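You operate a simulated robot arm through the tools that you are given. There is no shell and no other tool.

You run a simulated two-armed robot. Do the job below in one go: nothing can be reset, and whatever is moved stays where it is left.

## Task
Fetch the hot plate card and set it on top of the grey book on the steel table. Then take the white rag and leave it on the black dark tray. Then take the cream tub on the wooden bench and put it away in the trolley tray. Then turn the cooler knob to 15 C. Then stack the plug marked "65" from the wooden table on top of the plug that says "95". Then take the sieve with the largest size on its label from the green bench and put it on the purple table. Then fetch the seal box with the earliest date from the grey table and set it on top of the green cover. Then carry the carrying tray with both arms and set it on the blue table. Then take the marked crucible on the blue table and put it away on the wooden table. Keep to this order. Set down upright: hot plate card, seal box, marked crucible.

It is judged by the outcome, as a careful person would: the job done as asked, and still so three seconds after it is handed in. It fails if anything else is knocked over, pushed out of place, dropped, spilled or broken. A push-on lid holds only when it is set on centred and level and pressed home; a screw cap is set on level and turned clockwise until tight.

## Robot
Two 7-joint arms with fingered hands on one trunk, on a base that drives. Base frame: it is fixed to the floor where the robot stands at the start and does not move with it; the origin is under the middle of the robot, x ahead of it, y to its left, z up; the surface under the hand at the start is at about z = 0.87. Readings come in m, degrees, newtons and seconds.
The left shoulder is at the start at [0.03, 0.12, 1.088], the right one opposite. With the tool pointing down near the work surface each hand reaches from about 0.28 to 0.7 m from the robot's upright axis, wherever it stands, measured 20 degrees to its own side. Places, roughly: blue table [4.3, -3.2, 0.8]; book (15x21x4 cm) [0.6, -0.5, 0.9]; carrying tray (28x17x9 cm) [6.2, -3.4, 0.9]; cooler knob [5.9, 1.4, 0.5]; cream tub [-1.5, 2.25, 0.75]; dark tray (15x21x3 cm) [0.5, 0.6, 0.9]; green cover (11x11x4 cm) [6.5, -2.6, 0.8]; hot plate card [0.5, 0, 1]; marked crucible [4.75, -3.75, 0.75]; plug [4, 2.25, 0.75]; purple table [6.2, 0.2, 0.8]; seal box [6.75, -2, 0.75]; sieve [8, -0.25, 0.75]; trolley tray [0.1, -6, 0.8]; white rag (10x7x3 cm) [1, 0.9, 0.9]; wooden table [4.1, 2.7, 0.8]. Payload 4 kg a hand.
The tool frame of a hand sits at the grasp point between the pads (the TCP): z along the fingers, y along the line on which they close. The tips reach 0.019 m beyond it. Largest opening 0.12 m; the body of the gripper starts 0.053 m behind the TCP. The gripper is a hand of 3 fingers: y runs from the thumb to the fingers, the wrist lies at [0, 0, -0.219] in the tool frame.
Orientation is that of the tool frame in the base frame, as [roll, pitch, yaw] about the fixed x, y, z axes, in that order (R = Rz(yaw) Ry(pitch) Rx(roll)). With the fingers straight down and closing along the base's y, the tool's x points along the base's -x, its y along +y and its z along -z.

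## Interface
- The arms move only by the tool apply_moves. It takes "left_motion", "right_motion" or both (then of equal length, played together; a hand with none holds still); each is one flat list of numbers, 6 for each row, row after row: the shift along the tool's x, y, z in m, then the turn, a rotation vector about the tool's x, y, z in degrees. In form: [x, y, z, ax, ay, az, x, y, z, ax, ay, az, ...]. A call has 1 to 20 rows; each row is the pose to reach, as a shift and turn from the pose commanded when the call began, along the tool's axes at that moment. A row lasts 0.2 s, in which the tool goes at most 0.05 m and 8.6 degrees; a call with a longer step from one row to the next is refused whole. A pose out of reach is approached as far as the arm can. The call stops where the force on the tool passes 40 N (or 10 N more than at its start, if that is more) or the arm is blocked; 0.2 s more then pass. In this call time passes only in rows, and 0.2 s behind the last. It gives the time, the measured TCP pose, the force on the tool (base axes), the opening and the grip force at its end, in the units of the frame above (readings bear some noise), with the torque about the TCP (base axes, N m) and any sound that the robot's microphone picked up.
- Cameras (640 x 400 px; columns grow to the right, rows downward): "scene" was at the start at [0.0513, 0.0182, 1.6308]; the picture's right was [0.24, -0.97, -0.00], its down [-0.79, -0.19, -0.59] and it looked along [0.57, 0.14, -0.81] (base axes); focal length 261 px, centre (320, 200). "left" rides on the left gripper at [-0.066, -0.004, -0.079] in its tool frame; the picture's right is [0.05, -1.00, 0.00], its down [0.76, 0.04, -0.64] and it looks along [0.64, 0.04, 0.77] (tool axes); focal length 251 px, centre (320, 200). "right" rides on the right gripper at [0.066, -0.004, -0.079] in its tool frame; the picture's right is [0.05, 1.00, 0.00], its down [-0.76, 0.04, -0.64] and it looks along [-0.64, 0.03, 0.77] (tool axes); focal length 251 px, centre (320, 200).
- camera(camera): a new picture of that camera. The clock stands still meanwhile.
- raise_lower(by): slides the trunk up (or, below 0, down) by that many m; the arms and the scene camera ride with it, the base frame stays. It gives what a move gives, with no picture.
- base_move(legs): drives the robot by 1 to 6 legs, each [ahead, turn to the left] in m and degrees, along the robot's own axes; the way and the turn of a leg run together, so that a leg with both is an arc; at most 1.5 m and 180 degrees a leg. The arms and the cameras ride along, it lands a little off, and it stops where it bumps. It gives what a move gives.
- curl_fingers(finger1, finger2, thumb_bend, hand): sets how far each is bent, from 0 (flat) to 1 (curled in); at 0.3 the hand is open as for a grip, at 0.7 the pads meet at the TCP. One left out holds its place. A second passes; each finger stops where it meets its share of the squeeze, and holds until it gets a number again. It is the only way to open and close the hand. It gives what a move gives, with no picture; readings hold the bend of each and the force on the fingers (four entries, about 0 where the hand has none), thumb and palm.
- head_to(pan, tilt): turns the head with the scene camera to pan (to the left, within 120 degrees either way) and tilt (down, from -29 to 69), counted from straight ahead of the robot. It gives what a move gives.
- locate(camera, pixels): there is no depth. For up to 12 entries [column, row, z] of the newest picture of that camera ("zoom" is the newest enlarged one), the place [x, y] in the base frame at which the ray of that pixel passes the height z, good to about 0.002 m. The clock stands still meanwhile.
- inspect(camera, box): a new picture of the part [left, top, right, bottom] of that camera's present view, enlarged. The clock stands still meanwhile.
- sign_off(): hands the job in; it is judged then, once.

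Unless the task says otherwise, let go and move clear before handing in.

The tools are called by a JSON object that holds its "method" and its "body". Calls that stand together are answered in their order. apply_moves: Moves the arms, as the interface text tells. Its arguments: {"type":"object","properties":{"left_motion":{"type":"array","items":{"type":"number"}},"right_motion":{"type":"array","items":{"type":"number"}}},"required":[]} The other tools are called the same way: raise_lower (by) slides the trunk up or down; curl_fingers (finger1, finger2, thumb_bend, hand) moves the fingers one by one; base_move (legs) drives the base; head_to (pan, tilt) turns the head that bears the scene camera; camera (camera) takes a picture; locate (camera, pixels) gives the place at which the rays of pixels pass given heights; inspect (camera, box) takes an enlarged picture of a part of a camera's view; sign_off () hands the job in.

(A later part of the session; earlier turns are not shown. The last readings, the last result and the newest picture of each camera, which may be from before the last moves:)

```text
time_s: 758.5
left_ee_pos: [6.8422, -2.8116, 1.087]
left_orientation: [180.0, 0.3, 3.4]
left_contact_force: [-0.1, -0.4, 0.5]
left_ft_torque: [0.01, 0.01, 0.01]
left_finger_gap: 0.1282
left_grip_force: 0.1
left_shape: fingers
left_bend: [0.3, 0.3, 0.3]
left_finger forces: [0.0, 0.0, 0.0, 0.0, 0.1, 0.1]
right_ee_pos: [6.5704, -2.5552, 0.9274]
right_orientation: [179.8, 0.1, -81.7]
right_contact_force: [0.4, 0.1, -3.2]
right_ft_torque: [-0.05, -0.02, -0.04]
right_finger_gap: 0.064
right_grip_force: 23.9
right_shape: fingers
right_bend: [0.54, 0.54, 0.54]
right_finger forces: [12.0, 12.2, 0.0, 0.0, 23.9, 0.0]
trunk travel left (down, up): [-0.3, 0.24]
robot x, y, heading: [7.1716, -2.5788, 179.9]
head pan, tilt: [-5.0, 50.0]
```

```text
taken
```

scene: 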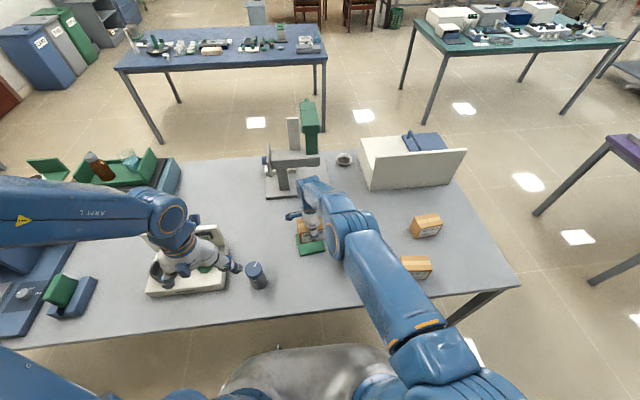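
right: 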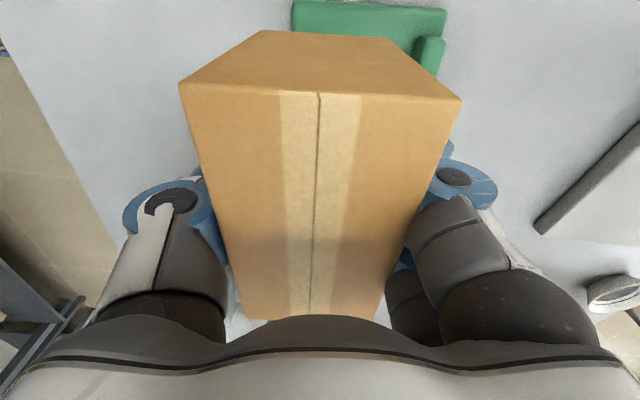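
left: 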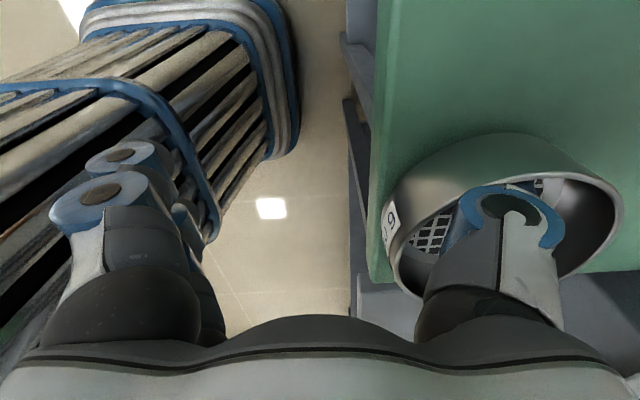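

{"method": "apply_moves", "body": {"right_motion": [0, 0.0142, 0, 0, 0, 0, 0, 0.0142, 0.02, 0, 0, 0, 0, 0.0142, 0.04, 0, 0, 0, 0, 0.0142, 0.053, 0, 0, 0]}}

{"method": "inspect", "body": {"camera": "scene", "box": [265, 170, 365, 260]}}

{"method": "camera", "body": {"camera": "right"}}

```text
time_s: 759.5
left_ee_pos: [6.8422, -2.8117, 1.087]
left_orientation: [180.0, 0.2, 3.5]
left_contact_force: [0.4, -0.9, 0.9]
left_ft_torque: [0.0, 0.02, 0.0]
left_finger_gap: 0.1281
left_grip_force: 0.1
left_shape: fingers
left_bend: [0.3, 0.3, 0.3]
left_finger forces: [0.0, 0.0, 0.1, 0.0, 0.0, 0.1]
right_ee_pos: [6.5554, -2.5569, 0.8744]
right_orientation: [179.9, 0.2, -81.7]
right_contact_force: [-0.2, 0.1, -1.7]
right_ft_torque: [-0.01, -0.02, -0.01]
right_finger_gap: 0.0639
right_grip_force: 23.8
right_shape: fingers
right_bend: [0.54, 0.54, 0.54]
right_finger forces: [11.9, 12.1, 0.0, 0.0, 23.8, 0.1]
trunk travel left (down, up): [-0.3, 0.24]
robot x, y, heading: [7.174, -2.5803, 179.7]
head pan, tilt: [-5.0, 50.0]
```

```text
4.44 times, centred on (315, 215) of scene
```

zoom: 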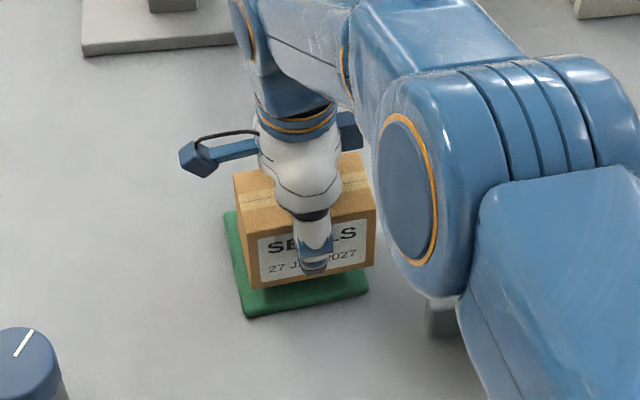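

```text
taken
```

right: 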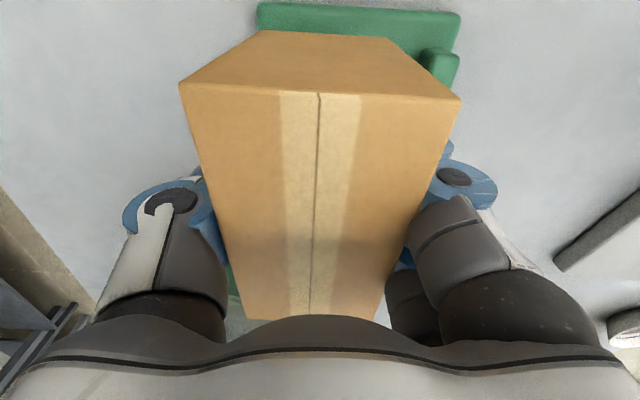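

The box hovers right over the cover with about 2 cm to the bar. I will lower in small steps to contact.

{"method": "apply_moves", "body": {"right_motion": [0, 0, 0.004, 0, 0, 0, 0, 0, 0.008, 0, 0, 0, 0, 0, 0.012, 0, 0, 0]}}

{"method": "apply_moves", "body": {"right_motion": [0, 0, 0.002, 0, 0, 0, 0, 0, 0.004, 0, 0, 0]}}

{"method": "apply_moves", "body": {"right_motion": [0, 0, 0.002, 0, 0, 0, 0, 0, 0.004, 0, 0, 0]}}

```text
time_s: 760.3
left_ee_pos: [6.8423, -2.8113, 1.0868]
left_orientation: [-179.9, 0.2, 3.4]
left_contact_force: [0.5, 0.1, 0.5]
left_ft_torque: [0.02, 0.0, -0.02]
left_finger_gap: 0.1282
left_grip_force: 0.1
left_shape: fingers
left_bend: [0.3, 0.3, 0.3]
left_finger forces: [0.0, 0.0, 0.0, 0.1, 0.1, 0.1]
right_ee_pos: [6.5555, -2.5561, 0.8617]
right_orientation: [179.9, 0.2, -81.8]
right_contact_force: [-1.4, -1.3, -1.4]
right_ft_torque: [0.0, 0.01, -0.01]
right_finger_gap: 0.0638
right_grip_force: 24.1
right_shape: fingers
right_bend: [0.54, 0.54, 0.54]
right_finger forces: [11.8, 12.0, 0.1, 0.0, 23.8, 0.1]
trunk travel left (down, up): [-0.3, 0.24]
robot x, y, heading: [7.1705, -2.5782, 179.9]
head pan, tilt: [-5.0, 50.0]
```

```text
time_s: 760.9
left_ee_pos: [6.8421, -2.8127, 1.0874]
left_orientation: [-179.9, 0.2, 3.5]
left_contact_force: [0.4, -0.1, -0.1]
left_ft_torque: [0.04, 0.01, -0.05]
left_finger_gap: 0.128
left_grip_force: 0.1
left_shape: fingers
left_bend: [0.3, 0.3, 0.3]
left_finger forces: [0.0, 0.0, 0.0, 0.0, 0.0, 0.1]
right_ee_pos: [6.5549, -2.557, 0.8583]
right_orientation: [179.9, 0.2, -81.8]
right_contact_force: [-0.6, 0.4, -1.6]
right_ft_torque: [-0.02, -0.02, 0.0]
right_finger_gap: 0.0638
right_grip_force: 24.3
right_shape: fingers
right_bend: [0.54, 0.54, 0.54]
right_finger forces: [11.9, 12.0, 0.0, 0.0, 23.8, 0.0]
trunk travel left (down, up): [-0.3, 0.24]
robot x, y, heading: [7.1754, -2.5819, 180.0]
head pan, tilt: [-5.0, 50.0]
```

```text
time_s: 761.5
left_ee_pos: [6.8421, -2.8122, 1.0876]
left_orientation: [179.9, 0.3, 3.5]
left_contact_force: [0.1, 0.0, -0.2]
left_ft_torque: [0.02, -0.02, 0.01]
left_finger_gap: 0.1283
left_grip_force: 0.1
left_shape: fingers
left_bend: [0.3, 0.3, 0.3]
left_finger forces: [0.0, 0.0, 0.0, 0.0, 0.1, 0.1]
right_ee_pos: [6.5553, -2.5555, 0.8542]
right_orientation: [179.8, 0.2, -81.7]
right_contact_force: [-1.0, 0.7, -2.5]
right_ft_torque: [0.03, -0.03, 0.0]
right_finger_gap: 0.0638
right_grip_force: 23.6
right_shape: fingers
right_bend: [0.54, 0.54, 0.54]
right_finger forces: [12.0, 12.0, 0.0, 0.1, 23.8, 0.0]
trunk travel left (down, up): [-0.3, 0.24]
robot x, y, heading: [7.1735, -2.5784, 179.7]
head pan, tilt: [-5.0, 50.0]
```

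{"method": "apply_moves", "body": {"right_motion": [0, 0, 0.0015, 0, 0, 0, 0, 0, 0.003, 0, 0, 0]}}

{"method": "apply_moves", "body": {"right_motion": [0, 0, 0.0015, 0, 0, 0, 0, 0, 0.003, 0, 0, 0]}}

{"method": "inspect", "body": {"camera": "scene", "box": [265, 170, 365, 260]}}

```text
time_s: 762.1
left_ee_pos: [6.8426, -2.8117, 1.0874]
left_orientation: [180.0, 0.2, 3.5]
left_contact_force: [-0.7, -0.7, -0.9]
left_ft_torque: [0.0, -0.03, -0.01]
left_finger_gap: 0.1285
left_grip_force: 0.1
left_shape: fingers
left_bend: [0.3, 0.3, 0.3]
left_finger forces: [0.0, 0.0, 0.1, 0.0, 0.1, 0.0]
right_ee_pos: [6.5561, -2.5569, 0.853]
right_orientation: [179.7, 0.2, -81.7]
right_contact_force: [0.6, 0.5, 5.5]
right_ft_torque: [0.06, -0.26, -0.02]
right_finger_gap: 0.0636
right_grip_force: 25.7
right_shape: fingers
right_bend: [0.54, 0.54, 0.54]
right_finger forces: [12.5, 12.7, 0.1, 0.0, 25.4, 0.0]
trunk travel left (down, up): [-0.3, 0.24]
robot x, y, heading: [7.1725, -2.5832, 180.1]
head pan, tilt: [-5.0, 50.0]
```

```text
time_s: 762.7
left_ee_pos: [6.843, -2.8134, 1.0882]
left_orientation: [-180.0, 0.3, 3.5]
left_contact_force: [0.9, 0.3, -0.1]
left_ft_torque: [0.02, 0.03, 0.01]
left_finger_gap: 0.1283
left_grip_force: 0.0
left_shape: fingers
left_bend: [0.3, 0.3, 0.3]
left_finger forces: [0.0, 0.1, 0.1, 0.0, 0.0, 0.0]
right_ee_pos: [6.5554, -2.5572, 0.8516]
right_orientation: [179.5, 0.2, -81.8]
right_contact_force: [-0.8, 0.2, 25.8]
right_ft_torque: [0.11, -0.73, 0.02]
right_finger_gap: 0.0635
right_grip_force: 28.3
right_shape: fingers
right_bend: [0.54, 0.54, 0.54]
right_finger forces: [14.2, 14.5, 0.0, 0.0, 28.4, 0.0]
trunk travel left (down, up): [-0.3, 0.24]
robot x, y, heading: [7.1721, -2.5799, 180.0]
head pan, tilt: [-5.0, 50.0]
```

```text
4.44 times, centred on (315, 215) of scene
```

zoom: 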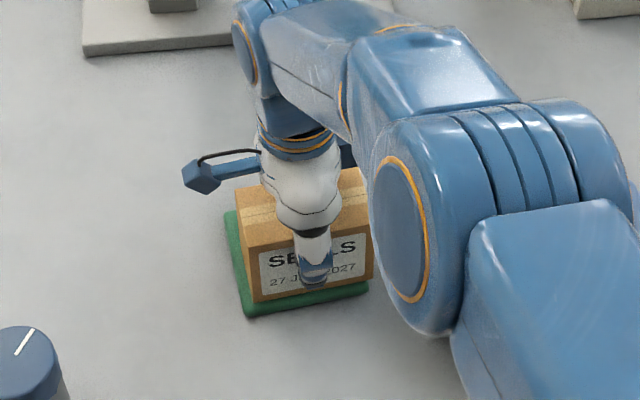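

The box rests on the cover (26 N). I will ease up 2.5 mm and open the fingers only a little, to stay clear of the bar.

{"method": "apply_moves", "body": {"right_motion": [0, 0, -0.0028, 0, 0, 0]}}

{"method": "curl_fingers", "body": {"hand": "right", "finger1": 0.48, "finger2": 0.48, "thumb_bend": 0.44}}

{"method": "camera", "body": {"camera": "right"}}

```text
time_s: 763.1
left_ee_pos: [6.8436, -2.8121, 1.0876]
left_orientation: [-179.9, 0.2, 3.4]
left_contact_force: [0.4, 0.5, 0.1]
left_ft_torque: [-0.02, 0.04, 0.03]
left_finger_gap: 0.1284
left_grip_force: 0.0
left_shape: fingers
left_bend: [0.3, 0.3, 0.3]
left_finger forces: [0.0, 0.0, 0.1, 0.0, 0.0, 0.0]
right_ee_pos: [6.5553, -2.5577, 0.8511]
right_orientation: [179.8, 0.2, -81.6]
right_contact_force: [-4.2, -0.2, 18.2]
right_ft_torque: [0.04, -0.41, -0.01]
right_finger_gap: 0.0634
right_grip_force: 27.9
right_shape: fingers
right_bend: [0.54, 0.54, 0.54]
right_finger forces: [14.7, 14.8, 0.1, 0.0, 25.9, 0.0]
trunk travel left (down, up): [-0.3, 0.24]
robot x, y, heading: [7.1731, -2.581, 179.7]
head pan, tilt: [-5.0, 50.0]
```

```text
time_s: 764.1
left_ee_pos: [6.8427, -2.8111, 1.086]
left_orientation: [-180.0, 0.1, 3.5]
left_contact_force: [-0.4, -0.6, 0.4]
left_ft_torque: [0.02, 0.01, 0.02]
left_finger_gap: 0.1285
left_grip_force: 0.0
left_shape: fingers
left_bend: [0.3, 0.3, 0.3]
left_finger forces: [0.0, 0.1, 0.0, 0.0, 0.1, 0.1]
right_ee_pos: [6.5557, -2.5561, 0.8505]
right_orientation: [179.9, 0.3, -81.6]
right_contact_force: [1.0, 0.7, -0.1]
right_ft_torque: [-0.02, -0.01, -0.03]
right_finger_gap: 0.0807
right_grip_force: 0.3
right_shape: fingers
right_bend: [0.48, 0.48, 0.44]
right_finger forces: [0.0, 0.0, 0.0, 0.0, 0.4, 0.1]
trunk travel left (down, up): [-0.3, 0.24]
robot x, y, heading: [7.1757, -2.5802, 180.1]
head pan, tilt: [-5.0, 50.0]
```

```text
taken
```

right: 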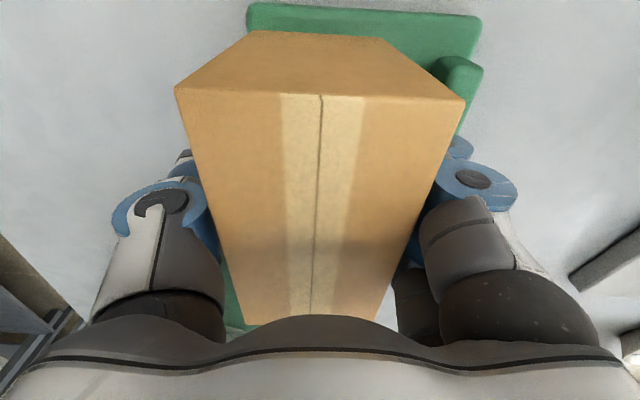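

The fingers are nearly free. I will open slightly more and lift straight up.

{"method": "curl_fingers", "body": {"hand": "right", "finger1": 0.46, "finger2": 0.46, "thumb_bend": 0.4}}

{"method": "apply_moves", "body": {"right_motion": [0, -0.002, -0.01, 0, 0, 0, 0, -0.002, -0.03, 0, 0, 0, 0, -0.002, -0.06, 0, 0, 0, 0, -0.002, -0.1, 0, 0, 0, 0, -0.002, -0.14, 0, 0, 0, 0, -0.002, -0.18, 0, 0, 0, 0, -0.04, -0.2, 0, 0, 0, 0, -0.08, -0.22, 0, 0, 0, 0, -0.12, -0.22, 0, 0, 0, 0, -0.16, -0.22, 0, 0, 0]}}

{"method": "camera", "body": {"camera": "scene"}}

{"method": "inspect", "body": {"camera": "scene", "box": [265, 160, 365, 240]}}

```text
time_s: 765.1
left_ee_pos: [6.8416, -2.8108, 1.0869]
left_orientation: [-180.0, 0.3, 3.5]
left_contact_force: [-0.5, -0.2, -0.1]
left_ft_torque: [0.0, -0.01, -0.03]
left_finger_gap: 0.1284
left_grip_force: 0.1
left_shape: fingers
left_bend: [0.3, 0.3, 0.3]
left_finger forces: [0.0, 0.0, 0.0, 0.0, 0.0, 0.0]
right_ee_pos: [6.5543, -2.5566, 0.8517]
right_orientation: [179.8, 0.1, -81.7]
right_contact_force: [0.1, 0.4, -0.6]
right_ft_torque: [0.0, 0.01, 0.01]
right_finger_gap: 0.0899
right_grip_force: 0.4
right_shape: fingers
right_bend: [0.46, 0.46, 0.4]
right_finger forces: [0.1, 0.1, 0.0, 0.0, 0.3, 0.0]
trunk travel left (down, up): [-0.3, 0.24]
robot x, y, heading: [7.1697, -2.5801, 180.0]
head pan, tilt: [-5.0, 50.0]
```

```text
time_s: 767.3
left_ee_pos: [6.8421, -2.8119, 1.0873]
left_orientation: [-180.0, 0.2, 3.5]
left_contact_force: [0.5, 0.2, 0.4]
left_ft_torque: [0.0, 0.03, 0.01]
left_finger_gap: 0.1284
left_grip_force: 0.1
left_shape: fingers
left_bend: [0.3, 0.3, 0.3]
left_finger forces: [0.1, 0.1, 0.0, 0.0, 0.0, 0.0]
right_ee_pos: [6.7172, -2.534, 1.0706]
right_orientation: [179.7, 0.2, -81.8]
right_contact_force: [0.1, -1.2, 0.6]
right_ft_torque: [0.02, 0.02, 0.02]
right_finger_gap: 0.0898
right_grip_force: 0.1
right_shape: fingers
right_bend: [0.46, 0.46, 0.4]
right_finger forces: [0.1, 0.0, 0.0, 0.0, 0.0, 0.0]
trunk travel left (down, up): [-0.3, 0.24]
robot x, y, heading: [7.1743, -2.5793, 180.0]
head pan, tilt: [-5.0, 50.0]
```

```text
taken
```

scene: 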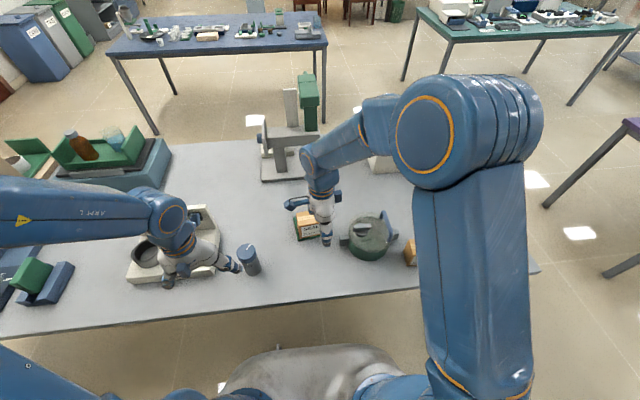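

```text
5.00 times, centred on (315, 200) of scene
```

zoom: 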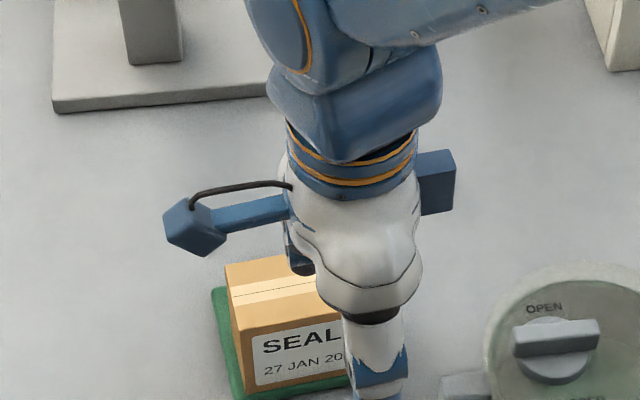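

The box stands on the green cover, label "27 JAN" facing out. Next is the carrying tray, seen at (115,165) toward the table's far corner. I will look left to see the tray and a way around.

{"method": "head_to", "body": {"pan": 45, "tilt": 35}}

{"method": "camera", "body": {"camera": "scene"}}

{"method": "head_to", "body": {"pan": 90, "tilt": 30}}

{"method": "camera", "body": {"camera": "scene"}}

```text
time_s: 768.5
left_ee_pos: [6.8424, -2.8106, 1.0867]
left_orientation: [-180.0, 0.2, 3.6]
left_contact_force: [0.7, -0.7, -0.5]
left_ft_torque: [-0.02, 0.0, -0.03]
left_finger_gap: 0.1283
left_grip_force: 0.1
left_shape: fingers
left_bend: [0.3, 0.3, 0.3]
left_finger forces: [0.0, 0.1, 0.0, 0.0, 0.0, 0.0]
right_ee_pos: [6.7151, -2.5351, 1.0706]
right_orientation: [179.8, 0.2, -81.6]
right_contact_force: [0.0, 0.3, 0.3]
right_ft_torque: [0.03, 0.0, 0.05]
right_finger_gap: 0.0898
right_grip_force: 0.0
right_shape: fingers
right_bend: [0.46, 0.46, 0.4]
right_finger forces: [0.0, 0.0, 0.0, 0.1, 0.0, 0.0]
trunk travel left (down, up): [-0.3, 0.24]
robot x, y, heading: [7.1772, -2.5819, 179.8]
head pan, tilt: [45.0, 35.0]
```

```text
taken
```

scene: 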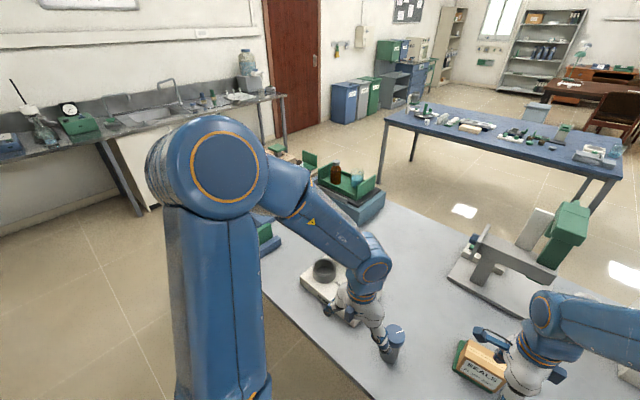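

```text
time_s: 769.6
left_ee_pos: [6.8424, -2.8119, 1.0876]
left_orientation: [180.0, 0.1, 3.5]
left_contact_force: [0.5, 0.1, -0.3]
left_ft_torque: [0.0, 0.02, 0.01]
left_finger_gap: 0.1285
left_grip_force: 0.0
left_shape: fingers
left_bend: [0.3, 0.3, 0.3]
left_finger forces: [0.1, 0.1, 0.0, 0.0, 0.1, 0.1]
right_ee_pos: [6.7141, -2.5343, 1.0699]
right_orientation: [179.7, 0.2, -81.8]
right_contact_force: [-1.1, 0.0, -0.3]
right_ft_torque: [0.0, 0.03, -0.01]
right_finger_gap: 0.0899
right_grip_force: 0.1
right_shape: fingers
right_bend: [0.46, 0.46, 0.4]
right_finger forces: [0.0, 0.0, 0.0, 0.0, 0.0, 0.1]
trunk travel left (down, up): [-0.3, 0.24]
robot x, y, heading: [7.1744, -2.5811, 179.7]
head pan, tilt: [90.0, 30.0]
```

```text
taken
```

scene: 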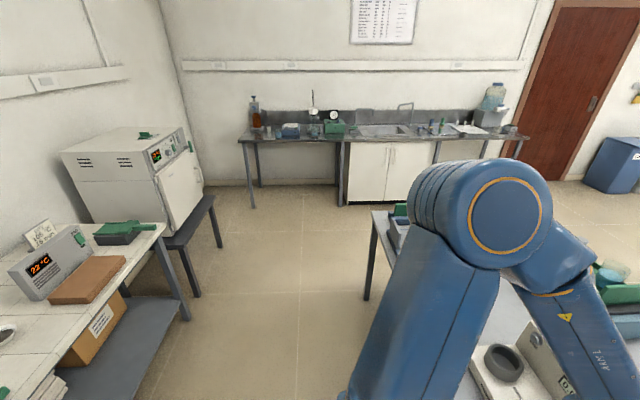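

The south route past the table's end looks open. I will measure the gap between the grey table and the sink bench.

{"method": "locate", "body": {"camera": "scene", "pixels": [[368, 298, 0], [345, 206, 0], [250, 208, 0], [190, 295, 0], [215, 245, 0], [178, 320, 0], [372, 213, 0.8]]}}

{"method": "head_to", "body": {"pan": 55, "tilt": 20}}

{"method": "inspect", "body": {"camera": "scene", "box": [240, 120, 520, 280]}}

```text
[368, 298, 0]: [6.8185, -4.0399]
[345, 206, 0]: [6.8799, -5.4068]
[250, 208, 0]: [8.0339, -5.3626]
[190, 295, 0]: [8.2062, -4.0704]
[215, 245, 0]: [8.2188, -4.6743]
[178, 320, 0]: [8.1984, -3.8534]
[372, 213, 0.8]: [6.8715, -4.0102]
```

```text
time_s: 770.6
left_ee_pos: [6.8419, -2.8109, 1.0861]
left_orientation: [180.0, 0.3, 3.5]
left_contact_force: [0.2, -0.2, -0.2]
left_ft_torque: [0.0, -0.05, 0.0]
left_finger_gap: 0.1282
left_grip_force: 0.1
left_shape: fingers
left_bend: [0.3, 0.3, 0.3]
left_finger forces: [0.0, 0.1, 0.0, 0.1, 0.0, 0.0]
right_ee_pos: [6.7149, -2.5355, 1.0713]
right_orientation: [179.8, 0.2, -81.7]
right_contact_force: [0.4, 0.2, 0.4]
right_ft_torque: [0.02, 0.02, 0.02]
right_finger_gap: 0.09
right_grip_force: 0.0
right_shape: fingers
right_bend: [0.46, 0.46, 0.4]
right_finger forces: [0.1, 0.0, 0.0, 0.0, 0.1, 0.0]
trunk travel left (down, up): [-0.3, 0.24]
robot x, y, heading: [7.1767, -2.5812, 179.9]
head pan, tilt: [55.0, 20.0]
```

```text
2.29 times, centred on (380, 200) of scene
```

zoom: 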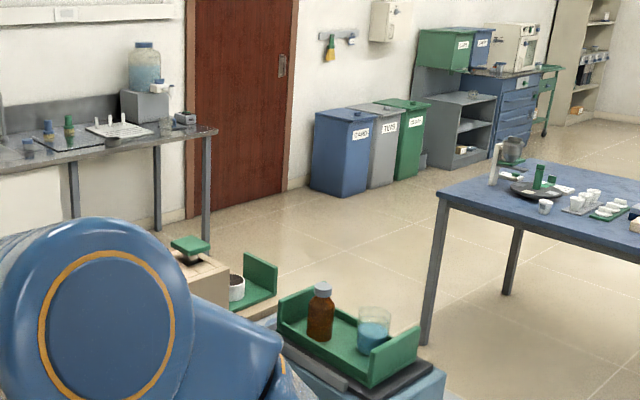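

The tray (green, with a bottle and a beaker) lies with its long side along y, so both ends can be gripped from the table's west side. I will back off and go around the south end of the table.

{"method": "base_move", "body": {"legs": [[-0.22, 0]]}}

{"method": "base_move", "body": {"legs": [[0, 30]]}}

{"method": "base_move", "body": {"legs": [[0, 30]]}}

{"method": "base_move", "body": {"legs": [[0, 30]]}}

{"method": "head_to", "body": {"pan": 0, "tilt": 30}}

{"method": "camera", "body": {"camera": "scene"}}

```text
time_s: 772.3
left_ee_pos: [7.0658, -2.8127, 1.0886]
left_orientation: [-179.9, 0.3, 3.5]
left_contact_force: [-0.6, -0.2, 0.1]
left_ft_torque: [-0.02, 0.02, 0.0]
left_finger_gap: 0.1282
left_grip_force: 0.0
left_shape: fingers
left_bend: [0.3, 0.3, 0.3]
left_finger forces: [0.1, 0.0, 0.0, 0.0, 0.0, 0.0]
right_ee_pos: [6.9382, -2.5349, 1.0715]
right_orientation: [179.8, 0.2, -81.7]
right_contact_force: [0.5, 0.9, 0.6]
right_ft_torque: [0.02, 0.04, 0.03]
right_finger_gap: 0.0899
right_grip_force: 0.0
right_shape: fingers
right_bend: [0.46, 0.46, 0.4]
right_finger forces: [0.0, 0.0, 0.1, 0.0, 0.0, 0.0]
trunk travel left (down, up): [-0.3, 0.24]
robot x, y, heading: [7.3985, -2.58, 179.7]
head pan, tilt: [55.0, 20.0]
```

```text
time_s: 774.3
left_ee_pos: [7.2272, -2.9457, 1.0879]
left_orientation: [-179.8, 0.2, 33.4]
left_contact_force: [0.8, 0.0, -0.2]
left_ft_torque: [0.05, 0.0, 0.02]
left_finger_gap: 0.1281
left_grip_force: 0.0
left_shape: fingers
left_bend: [0.3, 0.3, 0.3]
left_finger forces: [0.0, 0.0, 0.0, 0.0, 0.0, 0.0]
right_ee_pos: [6.9784, -2.7697, 1.0709]
right_orientation: [179.8, 0.3, -51.5]
right_contact_force: [0.0, -0.7, 0.4]
right_ft_torque: [0.03, 0.01, -0.02]
right_finger_gap: 0.0903
right_grip_force: 0.1
right_shape: fingers
right_bend: [0.46, 0.46, 0.4]
right_finger forces: [0.0, 0.0, 0.0, 0.0, 0.0, 0.1]
trunk travel left (down, up): [-0.3, 0.24]
robot x, y, heading: [7.3828, -2.5492, -150.1]
head pan, tilt: [55.0, 20.0]
stopped in leg 1: the robot was blocked; the commanded pose is now the measured one
```

```text
time_s: 776.5
left_ee_pos: [7.447, -2.9708, 1.0865]
left_orientation: [-179.9, 0.2, 63.5]
left_contact_force: [0.5, -1.2, 0.4]
left_ft_torque: [-0.02, 0.05, 0.0]
left_finger_gap: 0.1284
left_grip_force: 0.1
left_shape: fingers
left_bend: [0.3, 0.3, 0.3]
left_finger forces: [0.1, 0.0, 0.1, 0.0, 0.0, 0.1]
right_ee_pos: [7.1431, -2.9422, 1.0716]
right_orientation: [179.8, 0.3, -21.7]
right_contact_force: [0.1, -0.5, 0.2]
right_ft_torque: [0.02, 0.01, -0.01]
right_finger_gap: 0.0898
right_grip_force: 0.1
right_shape: fingers
right_bend: [0.46, 0.46, 0.4]
right_finger forces: [0.0, 0.0, 0.0, 0.0, 0.1, 0.0]
trunk travel left (down, up): [-0.3, 0.24]
robot x, y, heading: [7.3509, -2.5343, -119.6]
head pan, tilt: [55.0, 20.0]
stopped in leg 1: the robot was blocked; the commanded pose is now the measured one
```

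```text
time_s: 778.6
left_ee_pos: [7.6529, -2.8699, 1.0866]
left_orientation: [-179.9, 0.3, 93.2]
left_contact_force: [1.1, 0.0, -0.7]
left_ft_torque: [-0.01, 0.03, 0.0]
left_finger_gap: 0.1283
left_grip_force: 0.0
left_shape: fingers
left_bend: [0.3, 0.3, 0.3]
left_finger forces: [0.0, 0.0, 0.0, 0.0, 0.0, 0.1]
right_ee_pos: [7.3751, -2.9984, 1.0716]
right_orientation: [179.8, 0.3, 8.3]
right_contact_force: [1.3, -0.4, -0.2]
right_ft_torque: [-0.01, 0.02, 0.0]
right_finger_gap: 0.0899
right_grip_force: 0.0
right_shape: fingers
right_bend: [0.46, 0.46, 0.4]
right_finger forces: [0.0, 0.0, 0.1, 0.1, 0.0, 0.0]
trunk travel left (down, up): [-0.3, 0.24]
robot x, y, heading: [7.3147, -2.5376, -90.1]
head pan, tilt: [55.0, 20.0]
stopped in leg 1: the robot was blocked; the commanded pose is now the measured one
```

```text
time_s: 779.8
left_ee_pos: [7.6512, -2.8688, 1.0892]
left_orientation: [-179.9, 0.3, 93.2]
left_contact_force: [0.4, 0.6, 0.3]
left_ft_torque: [-0.03, 0.01, -0.03]
left_finger_gap: 0.1282
left_grip_force: 0.0
left_shape: fingers
left_bend: [0.3, 0.3, 0.3]
left_finger forces: [0.0, 0.1, 0.1, 0.0, 0.1, 0.0]
right_ee_pos: [7.3719, -2.9967, 1.0717]
right_orientation: [179.8, 0.2, 8.1]
right_contact_force: [0.2, -0.3, -0.4]
right_ft_torque: [0.01, -0.03, -0.04]
right_finger_gap: 0.0901
right_grip_force: 0.1
right_shape: fingers
right_bend: [0.46, 0.46, 0.4]
right_finger forces: [0.0, 0.0, 0.0, 0.0, 0.0, 0.0]
trunk travel left (down, up): [-0.3, 0.24]
robot x, y, heading: [7.3144, -2.5384, -90.3]
head pan, tilt: [0.0, 30.0]
```

```text
taken
```

scene: 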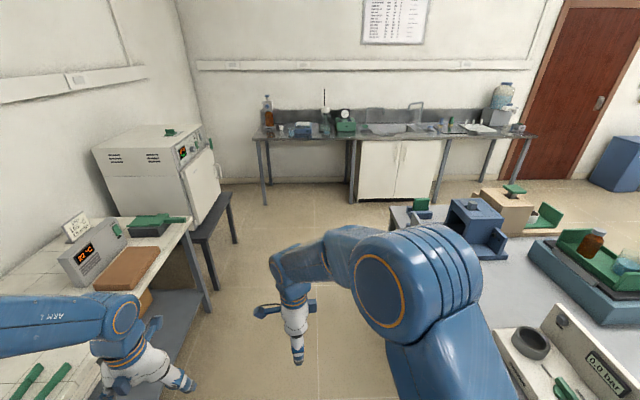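

The way south is open. I will drive 1.95 m and turn right toward the west.

{"method": "base_move", "body": {"legs": [[1.2, 0], [0.75, 0]]}}

{"method": "base_move", "body": {"legs": [[0, -30]]}}

{"method": "base_move", "body": {"legs": [[0, -30]]}}

{"method": "base_move", "body": {"legs": [[0, -30]]}}

{"method": "head_to", "body": {"pan": -10, "tilt": 30}}

{"method": "camera", "body": {"camera": "scene"}}

```text
time_s: 789.5
left_ee_pos: [7.6498, -4.8105, 1.0882]
left_orientation: [-180.0, 0.3, 93.0]
left_contact_force: [0.1, 0.2, 0.1]
left_ft_torque: [0.01, 0.0, 0.02]
left_finger_gap: 0.1284
left_grip_force: 0.0
left_shape: fingers
left_bend: [0.3, 0.3, 0.3]
left_finger forces: [0.0, 0.1, 0.0, 0.1, 0.0, 0.1]
right_ee_pos: [7.372, -4.94, 1.0707]
right_orientation: [179.9, 0.3, 8.0]
right_contact_force: [-0.6, -0.4, 0.4]
right_ft_torque: [-0.01, -0.01, 0.0]
right_finger_gap: 0.0903
right_grip_force: 0.1
right_shape: fingers
right_bend: [0.46, 0.46, 0.4]
right_finger forces: [0.0, 0.1, 0.0, 0.0, 0.0, 0.0]
trunk travel left (down, up): [-0.3, 0.24]
robot x, y, heading: [7.3159, -4.4776, -90.1]
head pan, tilt: [0.0, 30.0]
```

```text
time_s: 791.6
left_ee_pos: [7.4354, -4.9334, 1.0874]
left_orientation: [179.9, 0.3, 62.6]
left_contact_force: [-1.1, -0.8, 0.3]
left_ft_torque: [0.03, 0.0, 0.02]
left_finger_gap: 0.1282
left_grip_force: 0.0
left_shape: fingers
left_bend: [0.3, 0.3, 0.3]
left_finger forces: [0.1, 0.1, 0.1, 0.1, 0.0, 0.0]
right_ee_pos: [7.1288, -4.9018, 1.0706]
right_orientation: [179.8, 0.1, -22.6]
right_contact_force: [-0.3, -0.2, -0.6]
right_ft_torque: [0.0, -0.02, -0.01]
right_finger_gap: 0.0901
right_grip_force: 0.1
right_shape: fingers
right_bend: [0.46, 0.46, 0.4]
right_finger forces: [0.0, 0.0, 0.0, 0.1, 0.1, 0.1]
trunk travel left (down, up): [-0.3, 0.24]
robot x, y, heading: [7.3488, -4.4951, -120.4]
head pan, tilt: [0.0, 30.0]
stopped in leg 1: the robot was blocked; the commanded pose is now the measured one
```

```text
time_s: 793.6
left_ee_pos: [7.2007, -4.9203, 1.0876]
left_orientation: [179.9, 0.2, 32.6]
left_contact_force: [-0.2, 0.6, 0.2]
left_ft_torque: [-0.04, -0.02, -0.02]
left_finger_gap: 0.1282
left_grip_force: 0.1
left_shape: fingers
left_bend: [0.3, 0.3, 0.3]
left_finger forces: [0.1, 0.0, 0.0, 0.0, 0.1, 0.0]
right_ee_pos: [6.954, -4.7426, 1.0695]
right_orientation: [179.8, 0.1, -52.3]
right_contact_force: [0.1, -0.2, -0.8]
right_ft_torque: [0.0, 0.01, 0.0]
right_finger_gap: 0.0901
right_grip_force: 0.0
right_shape: fingers
right_bend: [0.46, 0.46, 0.4]
right_finger forces: [0.0, 0.0, 0.0, 0.0, 0.0, 0.1]
trunk travel left (down, up): [-0.3, 0.24]
robot x, y, heading: [7.3646, -4.5272, -151.1]
head pan, tilt: [0.0, 30.0]
stopped in leg 1: the robot was blocked; the commanded pose is now the measured one
```

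```text
time_s: 795.6
left_ee_pos: [7.0247, -4.789, 1.0883]
left_orientation: [179.9, 0.3, 3.0]
left_contact_force: [-0.6, -0.1, 0.6]
left_ft_torque: [-0.03, 0.02, -0.01]
left_finger_gap: 0.1283
left_grip_force: 0.1
left_shape: fingers
left_bend: [0.3, 0.3, 0.3]
left_finger forces: [0.1, 0.0, 0.1, 0.0, 0.1, 0.0]
right_ee_pos: [6.8985, -4.5124, 1.0701]
right_orientation: [179.8, -0.1, -81.9]
right_contact_force: [-0.4, 0.8, -0.4]
right_ft_torque: [-0.03, 0.02, 0.01]
right_finger_gap: 0.09
right_grip_force: 0.0
right_shape: fingers
right_bend: [0.46, 0.46, 0.4]
right_finger forces: [0.1, 0.1, 0.0, 0.1, 0.0, 0.0]
trunk travel left (down, up): [-0.3, 0.24]
robot x, y, heading: [7.3611, -4.5642, 179.7]
head pan, tilt: [0.0, 30.0]
stopped in leg 1: the robot was blocked; the commanded pose is now the measured one
```

```text
time_s: 796.3
left_ee_pos: [7.0256, -4.7921, 1.0889]
left_orientation: [-180.0, 0.3, 3.3]
left_contact_force: [-0.2, 0.8, 1.0]
left_ft_torque: [0.02, 0.0, 0.0]
left_finger_gap: 0.1279
left_grip_force: 0.0
left_shape: fingers
left_bend: [0.3, 0.3, 0.3]
left_finger forces: [0.0, 0.1, 0.0, 0.0, 0.1, 0.1]
right_ee_pos: [6.8985, -4.5148, 1.0706]
right_orientation: [179.9, 0.2, -81.8]
right_contact_force: [0.2, -0.4, -0.4]
right_ft_torque: [-0.01, 0.02, 0.01]
right_finger_gap: 0.0903
right_grip_force: 0.1
right_shape: fingers
right_bend: [0.46, 0.46, 0.4]
right_finger forces: [0.0, 0.0, 0.0, 0.0, 0.1, 0.0]
trunk travel left (down, up): [-0.3, 0.24]
robot x, y, heading: [7.3617, -4.5636, 179.8]
head pan, tilt: [-10.0, 30.0]
```

```text
taken
```

scene: 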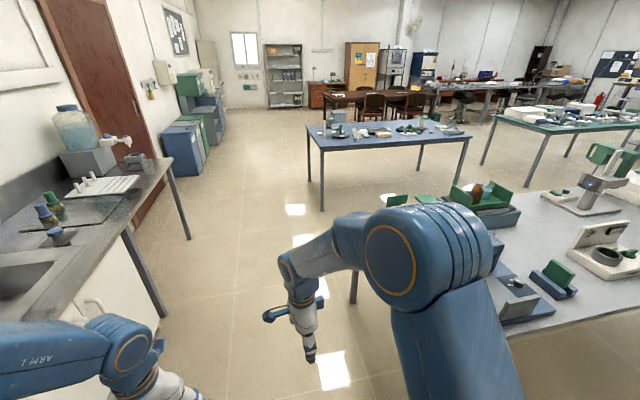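

The aisle is clear, but the sink bench is close on the left. I will drive west with a slight right bias.

{"method": "base_move", "body": {"legs": [[0.2, -5], [1.2, 0], [0.4, 0]]}}

{"method": "base_move", "body": {"legs": [[0, -28]]}}

{"method": "base_move", "body": {"legs": [[0, -28]]}}

{"method": "base_move", "body": {"legs": [[0, -28]]}}

{"method": "camera", "body": {"camera": "scene"}}

```text
time_s: 805.7
left_ee_pos: [5.2183, -4.6082, 1.088]
left_orientation: [179.8, 0.3, -1.6]
left_contact_force: [0.0, -0.7, -0.7]
left_ft_torque: [0.0, 0.0, -0.02]
left_finger_gap: 0.1282
left_grip_force: 0.0
left_shape: fingers
left_bend: [0.3, 0.3, 0.3]
left_finger forces: [0.0, 0.1, 0.0, 0.1, 0.0, 0.0]
right_ee_pos: [5.1134, -4.3219, 1.0692]
right_orientation: [179.9, 0.2, -86.7]
right_contact_force: [-0.9, 0.5, -0.2]
right_ft_torque: [0.0, 0.01, -0.02]
right_finger_gap: 0.0901
right_grip_force: 0.1
right_shape: fingers
right_bend: [0.46, 0.46, 0.4]
right_finger forces: [0.0, 0.1, 0.0, 0.0, 0.0, 0.0]
trunk travel left (down, up): [-0.3, 0.24]
robot x, y, heading: [5.5714, -4.4042, 175.0]
head pan, tilt: [-10.0, 30.0]
```

```text
time_s: 807.8
left_ee_pos: [5.1683, -4.4204, 1.0889]
left_orientation: [179.9, 0.3, -29.4]
left_contact_force: [0.3, 0.3, 0.5]
left_ft_torque: [0.0, 0.01, -0.02]
left_finger_gap: 0.1282
left_grip_force: 0.0
left_shape: fingers
left_bend: [0.3, 0.3, 0.3]
left_finger forces: [0.0, 0.0, 0.0, 0.1, 0.0, 0.0]
right_ee_pos: [5.2084, -4.1178, 1.0717]
right_orientation: [179.8, 0.1, -114.4]
right_contact_force: [0.6, 0.8, 0.0]
right_ft_torque: [-0.02, -0.02, 0.01]
right_finger_gap: 0.0902
right_grip_force: 0.1
right_shape: fingers
right_bend: [0.46, 0.46, 0.4]
right_finger forces: [0.1, 0.0, 0.0, 0.0, 0.1, 0.0]
trunk travel left (down, up): [-0.3, 0.24]
robot x, y, heading: [5.5557, -4.4365, 147.1]
head pan, tilt: [-10.0, 30.0]
stopped in leg 1: the robot was blocked; the commanded pose is now the measured one
```

```text
time_s: 809.9
left_ee_pos: [5.2175, -4.2371, 1.0895]
left_orientation: [179.8, 0.4, -57.4]
left_contact_force: [0.5, -0.5, 0.5]
left_ft_torque: [-0.02, 0.01, -0.01]
left_finger_gap: 0.1284
left_grip_force: 0.2
left_shape: fingers
left_bend: [0.3, 0.3, 0.3]
left_finger forces: [0.0, 0.0, 0.0, 0.0, 0.1, 0.0]
right_ee_pos: [5.3959, -3.9895, 1.0723]
right_orientation: [179.6, 0.0, -142.2]
right_contact_force: [-0.1, 0.5, -0.2]
right_ft_torque: [-0.03, 0.03, 0.04]
right_finger_gap: 0.09
right_grip_force: 0.0
right_shape: fingers
right_bend: [0.46, 0.46, 0.4]
right_finger forces: [0.0, 0.1, 0.0, 0.0, 0.0, 0.0]
trunk travel left (down, up): [-0.3, 0.24]
robot x, y, heading: [5.5222, -4.4476, 118.6]
head pan, tilt: [-10.0, 30.0]
stopped in leg 1: the robot was blocked; the commanded pose is now the measured one
```

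```text
time_s: 811.7
left_ee_pos: [5.3532, -4.1184, 1.0882]
left_orientation: [179.9, 0.3, -85.6]
left_contact_force: [-0.5, 0.2, 0.4]
left_ft_torque: [-0.02, 0.0, 0.04]
left_finger_gap: 0.1281
left_grip_force: 0.1
left_shape: fingers
left_bend: [0.3, 0.3, 0.3]
left_finger forces: [0.0, 0.0, 0.1, 0.0, 0.0, 0.0]
right_ee_pos: [5.6259, -3.9839, 1.0709]
right_orientation: [179.8, 0.1, -170.4]
right_contact_force: [-1.2, -1.2, 0.4]
right_ft_torque: [-0.03, 0.01, 0.01]
right_finger_gap: 0.0899
right_grip_force: 0.0
right_shape: fingers
right_bend: [0.46, 0.46, 0.4]
right_finger forces: [0.0, 0.0, 0.0, 0.1, 0.0, 0.0]
trunk travel left (down, up): [-0.3, 0.24]
robot x, y, heading: [5.4886, -4.4474, 91.2]
head pan, tilt: [-10.0, 30.0]
```

```text
taken
```

scene: 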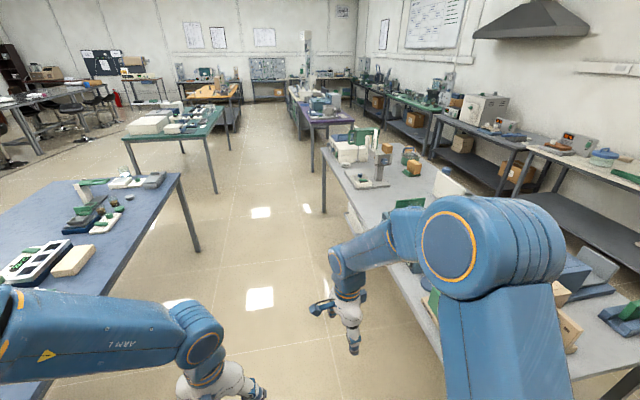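

Heading 91° in the aisle between the blue table (left) and the grey table (right). I will measure the table edges.

{"method": "locate", "body": {"camera": "scene", "pixels": [[180, 176, 0.8], [197, 250, 0], [120, 290, 0.8], [322, 150, 0.8], [325, 212, 0], [440, 335, 0.8], [393, 275, 0.8]]}}

{"method": "inspect", "body": {"camera": "scene", "box": [0, 150, 220, 310]}}

```text
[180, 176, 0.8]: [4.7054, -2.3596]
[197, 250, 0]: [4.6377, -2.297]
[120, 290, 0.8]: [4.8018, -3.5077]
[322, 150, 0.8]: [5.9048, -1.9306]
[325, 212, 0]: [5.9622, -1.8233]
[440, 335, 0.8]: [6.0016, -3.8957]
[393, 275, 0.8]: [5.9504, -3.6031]
```

```text
2.50 times, centred on (110, 230) of scene
```

zoom: 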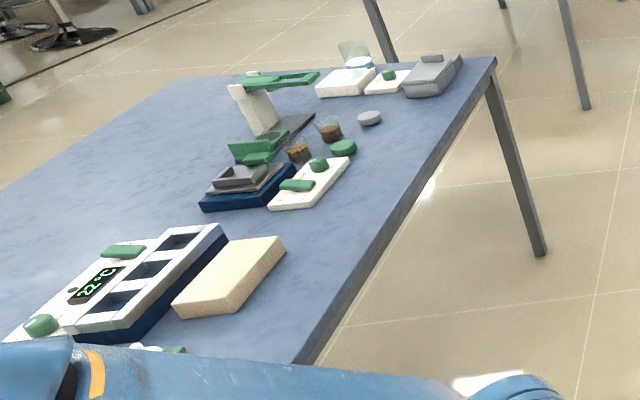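

The aisle runs from x = 4.78 to 5.95. Before picking up the tray I will look at the blue table for a free place.

{"method": "base_move", "body": {"legs": [[0.95, 0]]}}

{"method": "head_to", "body": {"pan": 75, "tilt": 40}}

{"method": "camera", "body": {"camera": "scene"}}

```text
time_s: 816.7
left_ee_pos: [5.3374, -3.157, 1.088]
left_orientation: [179.9, 0.3, -85.7]
left_contact_force: [0.9, -0.6, -0.4]
left_ft_torque: [-0.01, -0.01, 0.0]
left_finger_gap: 0.1284
left_grip_force: 0.1
left_shape: fingers
left_bend: [0.3, 0.3, 0.3]
left_finger forces: [0.0, 0.0, 0.1, 0.1, 0.1, 0.0]
right_ee_pos: [5.6116, -3.0233, 1.0716]
right_orientation: [179.7, 0.2, -170.6]
right_contact_force: [0.1, -0.9, 0.1]
right_ft_torque: [-0.01, 0.03, -0.03]
right_finger_gap: 0.0903
right_grip_force: 0.0
right_shape: fingers
right_bend: [0.46, 0.46, 0.4]
right_finger forces: [0.1, 0.1, 0.1, 0.0, 0.0, 0.1]
trunk travel left (down, up): [-0.3, 0.24]
robot x, y, heading: [5.4724, -3.4907, 91.0]
head pan, tilt: [-10.0, 30.0]
```

```text
time_s: 818.3
left_ee_pos: [5.3382, -3.1571, 1.089]
left_orientation: [179.9, 0.4, -85.8]
left_contact_force: [0.1, 0.3, 0.5]
left_ft_torque: [0.01, -0.03, 0.0]
left_finger_gap: 0.1282
left_grip_force: 0.0
left_shape: fingers
left_bend: [0.3, 0.3, 0.3]
left_finger forces: [0.0, 0.0, 0.0, 0.1, 0.0, 0.0]
right_ee_pos: [5.6109, -3.0233, 1.0713]
right_orientation: [179.7, 0.1, -170.6]
right_contact_force: [0.0, -0.5, -0.4]
right_ft_torque: [0.0, -0.01, -0.02]
right_finger_gap: 0.0902
right_grip_force: 0.0
right_shape: fingers
right_bend: [0.46, 0.46, 0.4]
right_finger forces: [0.0, 0.1, 0.0, 0.0, 0.0, 0.0]
trunk travel left (down, up): [-0.3, 0.24]
robot x, y, heading: [5.4728, -3.4885, 90.9]
head pan, tilt: [75.0, 40.0]
```

```text
taken
```

scene: 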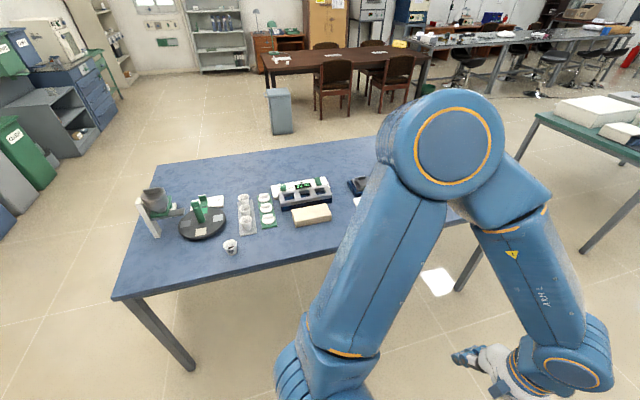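

The near strip of the blue table around (290,245) looks free. I will measure it and the crucibles nearby.

{"method": "inspect", "body": {"camera": "scene", "box": [110, 150, 390, 310]}}

{"method": "locate", "body": {"camera": "scene", "pixels": [[231, 250, 0.8], [296, 227, 0.8], [332, 221, 0.8], [290, 262, 0.8], [340, 252, 0.8], [220, 276, 0.8], [180, 288, 0.8], [290, 245, 0.8], [250, 235, 0.8], [116, 298, 0.8], [360, 238, 0.8]]}}

```text
2.29 times, centred on (250, 230) of scene
```

zoom: 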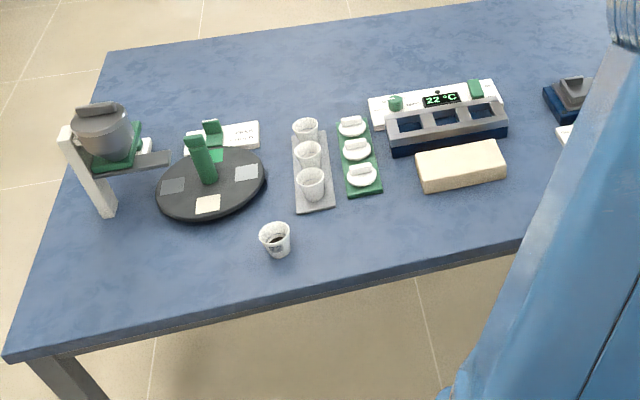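

```text
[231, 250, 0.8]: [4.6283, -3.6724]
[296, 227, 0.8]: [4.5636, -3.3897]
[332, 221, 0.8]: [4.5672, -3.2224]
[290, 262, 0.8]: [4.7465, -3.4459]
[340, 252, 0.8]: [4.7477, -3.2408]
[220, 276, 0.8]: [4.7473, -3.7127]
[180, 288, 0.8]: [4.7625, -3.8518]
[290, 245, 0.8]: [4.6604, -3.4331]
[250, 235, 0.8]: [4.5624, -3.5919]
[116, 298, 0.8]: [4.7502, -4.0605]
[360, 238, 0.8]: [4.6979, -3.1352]
```

The single crucible stands at (4.63, −3.67). The near strip is only 19 cm deep, too tight for the tray, but the table's west half looks empty. I will measure that area.

{"method": "locate", "body": {"camera": "scene", "pixels": [[158, 165, 0.8], [200, 175, 0.8], [260, 172, 0.8], [310, 160, 0.8], [340, 168, 0.8], [148, 190, 0.8], [175, 200, 0.8], [240, 193, 0.8], [270, 190, 0.8], [330, 178, 0.8], [380, 140, 0.8], [140, 235, 0.8]]}}

```text
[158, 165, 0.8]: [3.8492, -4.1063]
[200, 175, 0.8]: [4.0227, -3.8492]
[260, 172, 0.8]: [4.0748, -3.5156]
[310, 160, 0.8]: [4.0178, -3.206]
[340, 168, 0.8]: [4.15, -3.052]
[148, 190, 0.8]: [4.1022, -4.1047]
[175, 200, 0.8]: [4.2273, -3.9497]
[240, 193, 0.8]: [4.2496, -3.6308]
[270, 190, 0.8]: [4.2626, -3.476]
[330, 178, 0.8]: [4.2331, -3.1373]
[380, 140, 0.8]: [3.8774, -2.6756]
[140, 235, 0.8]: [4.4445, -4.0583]
```

The free area is x 3.86–4.20 along the whole table, best reached from the west side. First I will turn right to face the carrying tray on the grey table.

{"method": "base_move", "body": {"legs": [[0, -30]]}}

{"method": "base_move", "body": {"legs": [[0, -30]]}}

{"method": "base_move", "body": {"legs": [[0, -31]]}}

{"method": "head_to", "body": {"pan": 0, "tilt": 45}}

{"method": "camera", "body": {"camera": "scene"}}

```text
time_s: 820.2
left_ee_pos: [5.5197, -3.1352, 1.0881]
left_orientation: [179.9, 0.3, -115.5]
left_contact_force: [0.1, -0.1, 0.8]
left_ft_torque: [0.02, 0.0, -0.02]
left_finger_gap: 0.1281
left_grip_force: 0.0
left_shape: fingers
left_bend: [0.3, 0.3, 0.3]
left_finger forces: [0.1, 0.1, 0.0, 0.0, 0.0, 0.0]
right_ee_pos: [5.8224, -3.1554, 1.0713]
right_orientation: [179.7, 0.0, 159.7]
right_contact_force: [0.5, -0.5, 0.3]
right_ft_torque: [-0.01, -0.01, 0.0]
right_finger_gap: 0.0903
right_grip_force: 0.0
right_shape: fingers
right_bend: [0.46, 0.46, 0.4]
right_finger forces: [0.1, 0.0, 0.0, 0.0, 0.0, 0.0]
trunk travel left (down, up): [-0.3, 0.24]
robot x, y, heading: [5.4377, -3.468, 61.0]
head pan, tilt: [75.0, 40.0]
```

```text
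time_s: 822.1
left_ee_pos: [5.6772, -3.2184, 1.0877]
left_orientation: [179.9, 0.4, -145.3]
left_contact_force: [-0.3, 0.4, 0.2]
left_ft_torque: [0.04, 0.02, 0.01]
left_finger_gap: 0.1281
left_grip_force: 0.0
left_shape: fingers
left_bend: [0.3, 0.3, 0.3]
left_finger forces: [0.0, 0.1, 0.0, 0.0, 0.0, 0.0]
right_ee_pos: [5.9307, -3.3884, 1.0723]
right_orientation: [179.7, 0.1, 129.8]
right_contact_force: [-0.2, -0.5, 0.0]
right_ft_torque: [0.0, 0.0, 0.0]
right_finger_gap: 0.09
right_grip_force: 0.1
right_shape: fingers
right_bend: [0.46, 0.46, 0.4]
right_finger forces: [0.1, 0.0, 0.1, 0.0, 0.0, 0.0]
trunk travel left (down, up): [-0.3, 0.24]
robot x, y, heading: [5.4221, -3.4417, 31.1]
head pan, tilt: [75.0, 40.0]
```

```text
time_s: 824.0
left_ee_pos: [5.7561, -3.3866, 1.0886]
left_orientation: [179.9, 0.4, -177.1]
left_contact_force: [-0.5, -0.3, -0.8]
left_ft_torque: [-0.02, -0.02, 0.01]
left_finger_gap: 0.1285
left_grip_force: 0.0
left_shape: fingers
left_bend: [0.3, 0.3, 0.3]
left_finger forces: [0.0, 0.1, 0.1, 0.1, 0.0, 0.0]
right_ee_pos: [5.8842, -3.6621, 1.071]
right_orientation: [179.7, 0.1, 98.3]
right_contact_force: [0.2, 0.4, -0.7]
right_ft_torque: [0.01, 0.0, 0.04]
right_finger_gap: 0.0901
right_grip_force: 0.0
right_shape: fingers
right_bend: [0.46, 0.46, 0.4]
right_finger forces: [0.0, 0.0, 0.0, 0.1, 0.0, 0.0]
trunk travel left (down, up): [-0.3, 0.24]
robot x, y, heading: [5.4244, -3.4058, 0.2]
head pan, tilt: [75.0, 40.0]
```

```text
time_s: 825.5
left_ee_pos: [5.7542, -3.3855, 1.0884]
left_orientation: [179.7, 0.4, -176.9]
left_contact_force: [-0.2, 0.1, -1.0]
left_ft_torque: [0.02, -0.01, -0.02]
left_finger_gap: 0.128
left_grip_force: 0.2
left_shape: fingers
left_bend: [0.3, 0.3, 0.3]
left_finger forces: [0.0, 0.1, 0.0, 0.1, 0.0, 0.1]
right_ee_pos: [5.8836, -3.6615, 1.0714]
right_orientation: [179.7, 0.1, 98.3]
right_contact_force: [0.9, 0.6, 0.4]
right_ft_torque: [0.05, 0.03, -0.01]
right_finger_gap: 0.0901
right_grip_force: 0.0
right_shape: fingers
right_bend: [0.46, 0.46, 0.4]
right_finger forces: [0.1, 0.1, 0.0, 0.1, 0.1, 0.1]
trunk travel left (down, up): [-0.3, 0.24]
robot x, y, heading: [5.4213, -3.4065, 0.2]
head pan, tilt: [0.0, 45.0]
```

```text
taken
```

scene: 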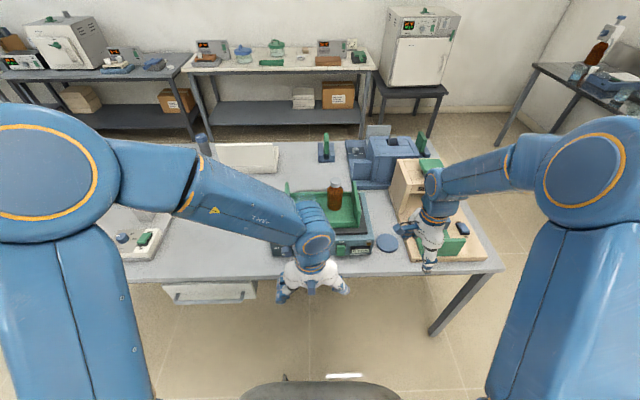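

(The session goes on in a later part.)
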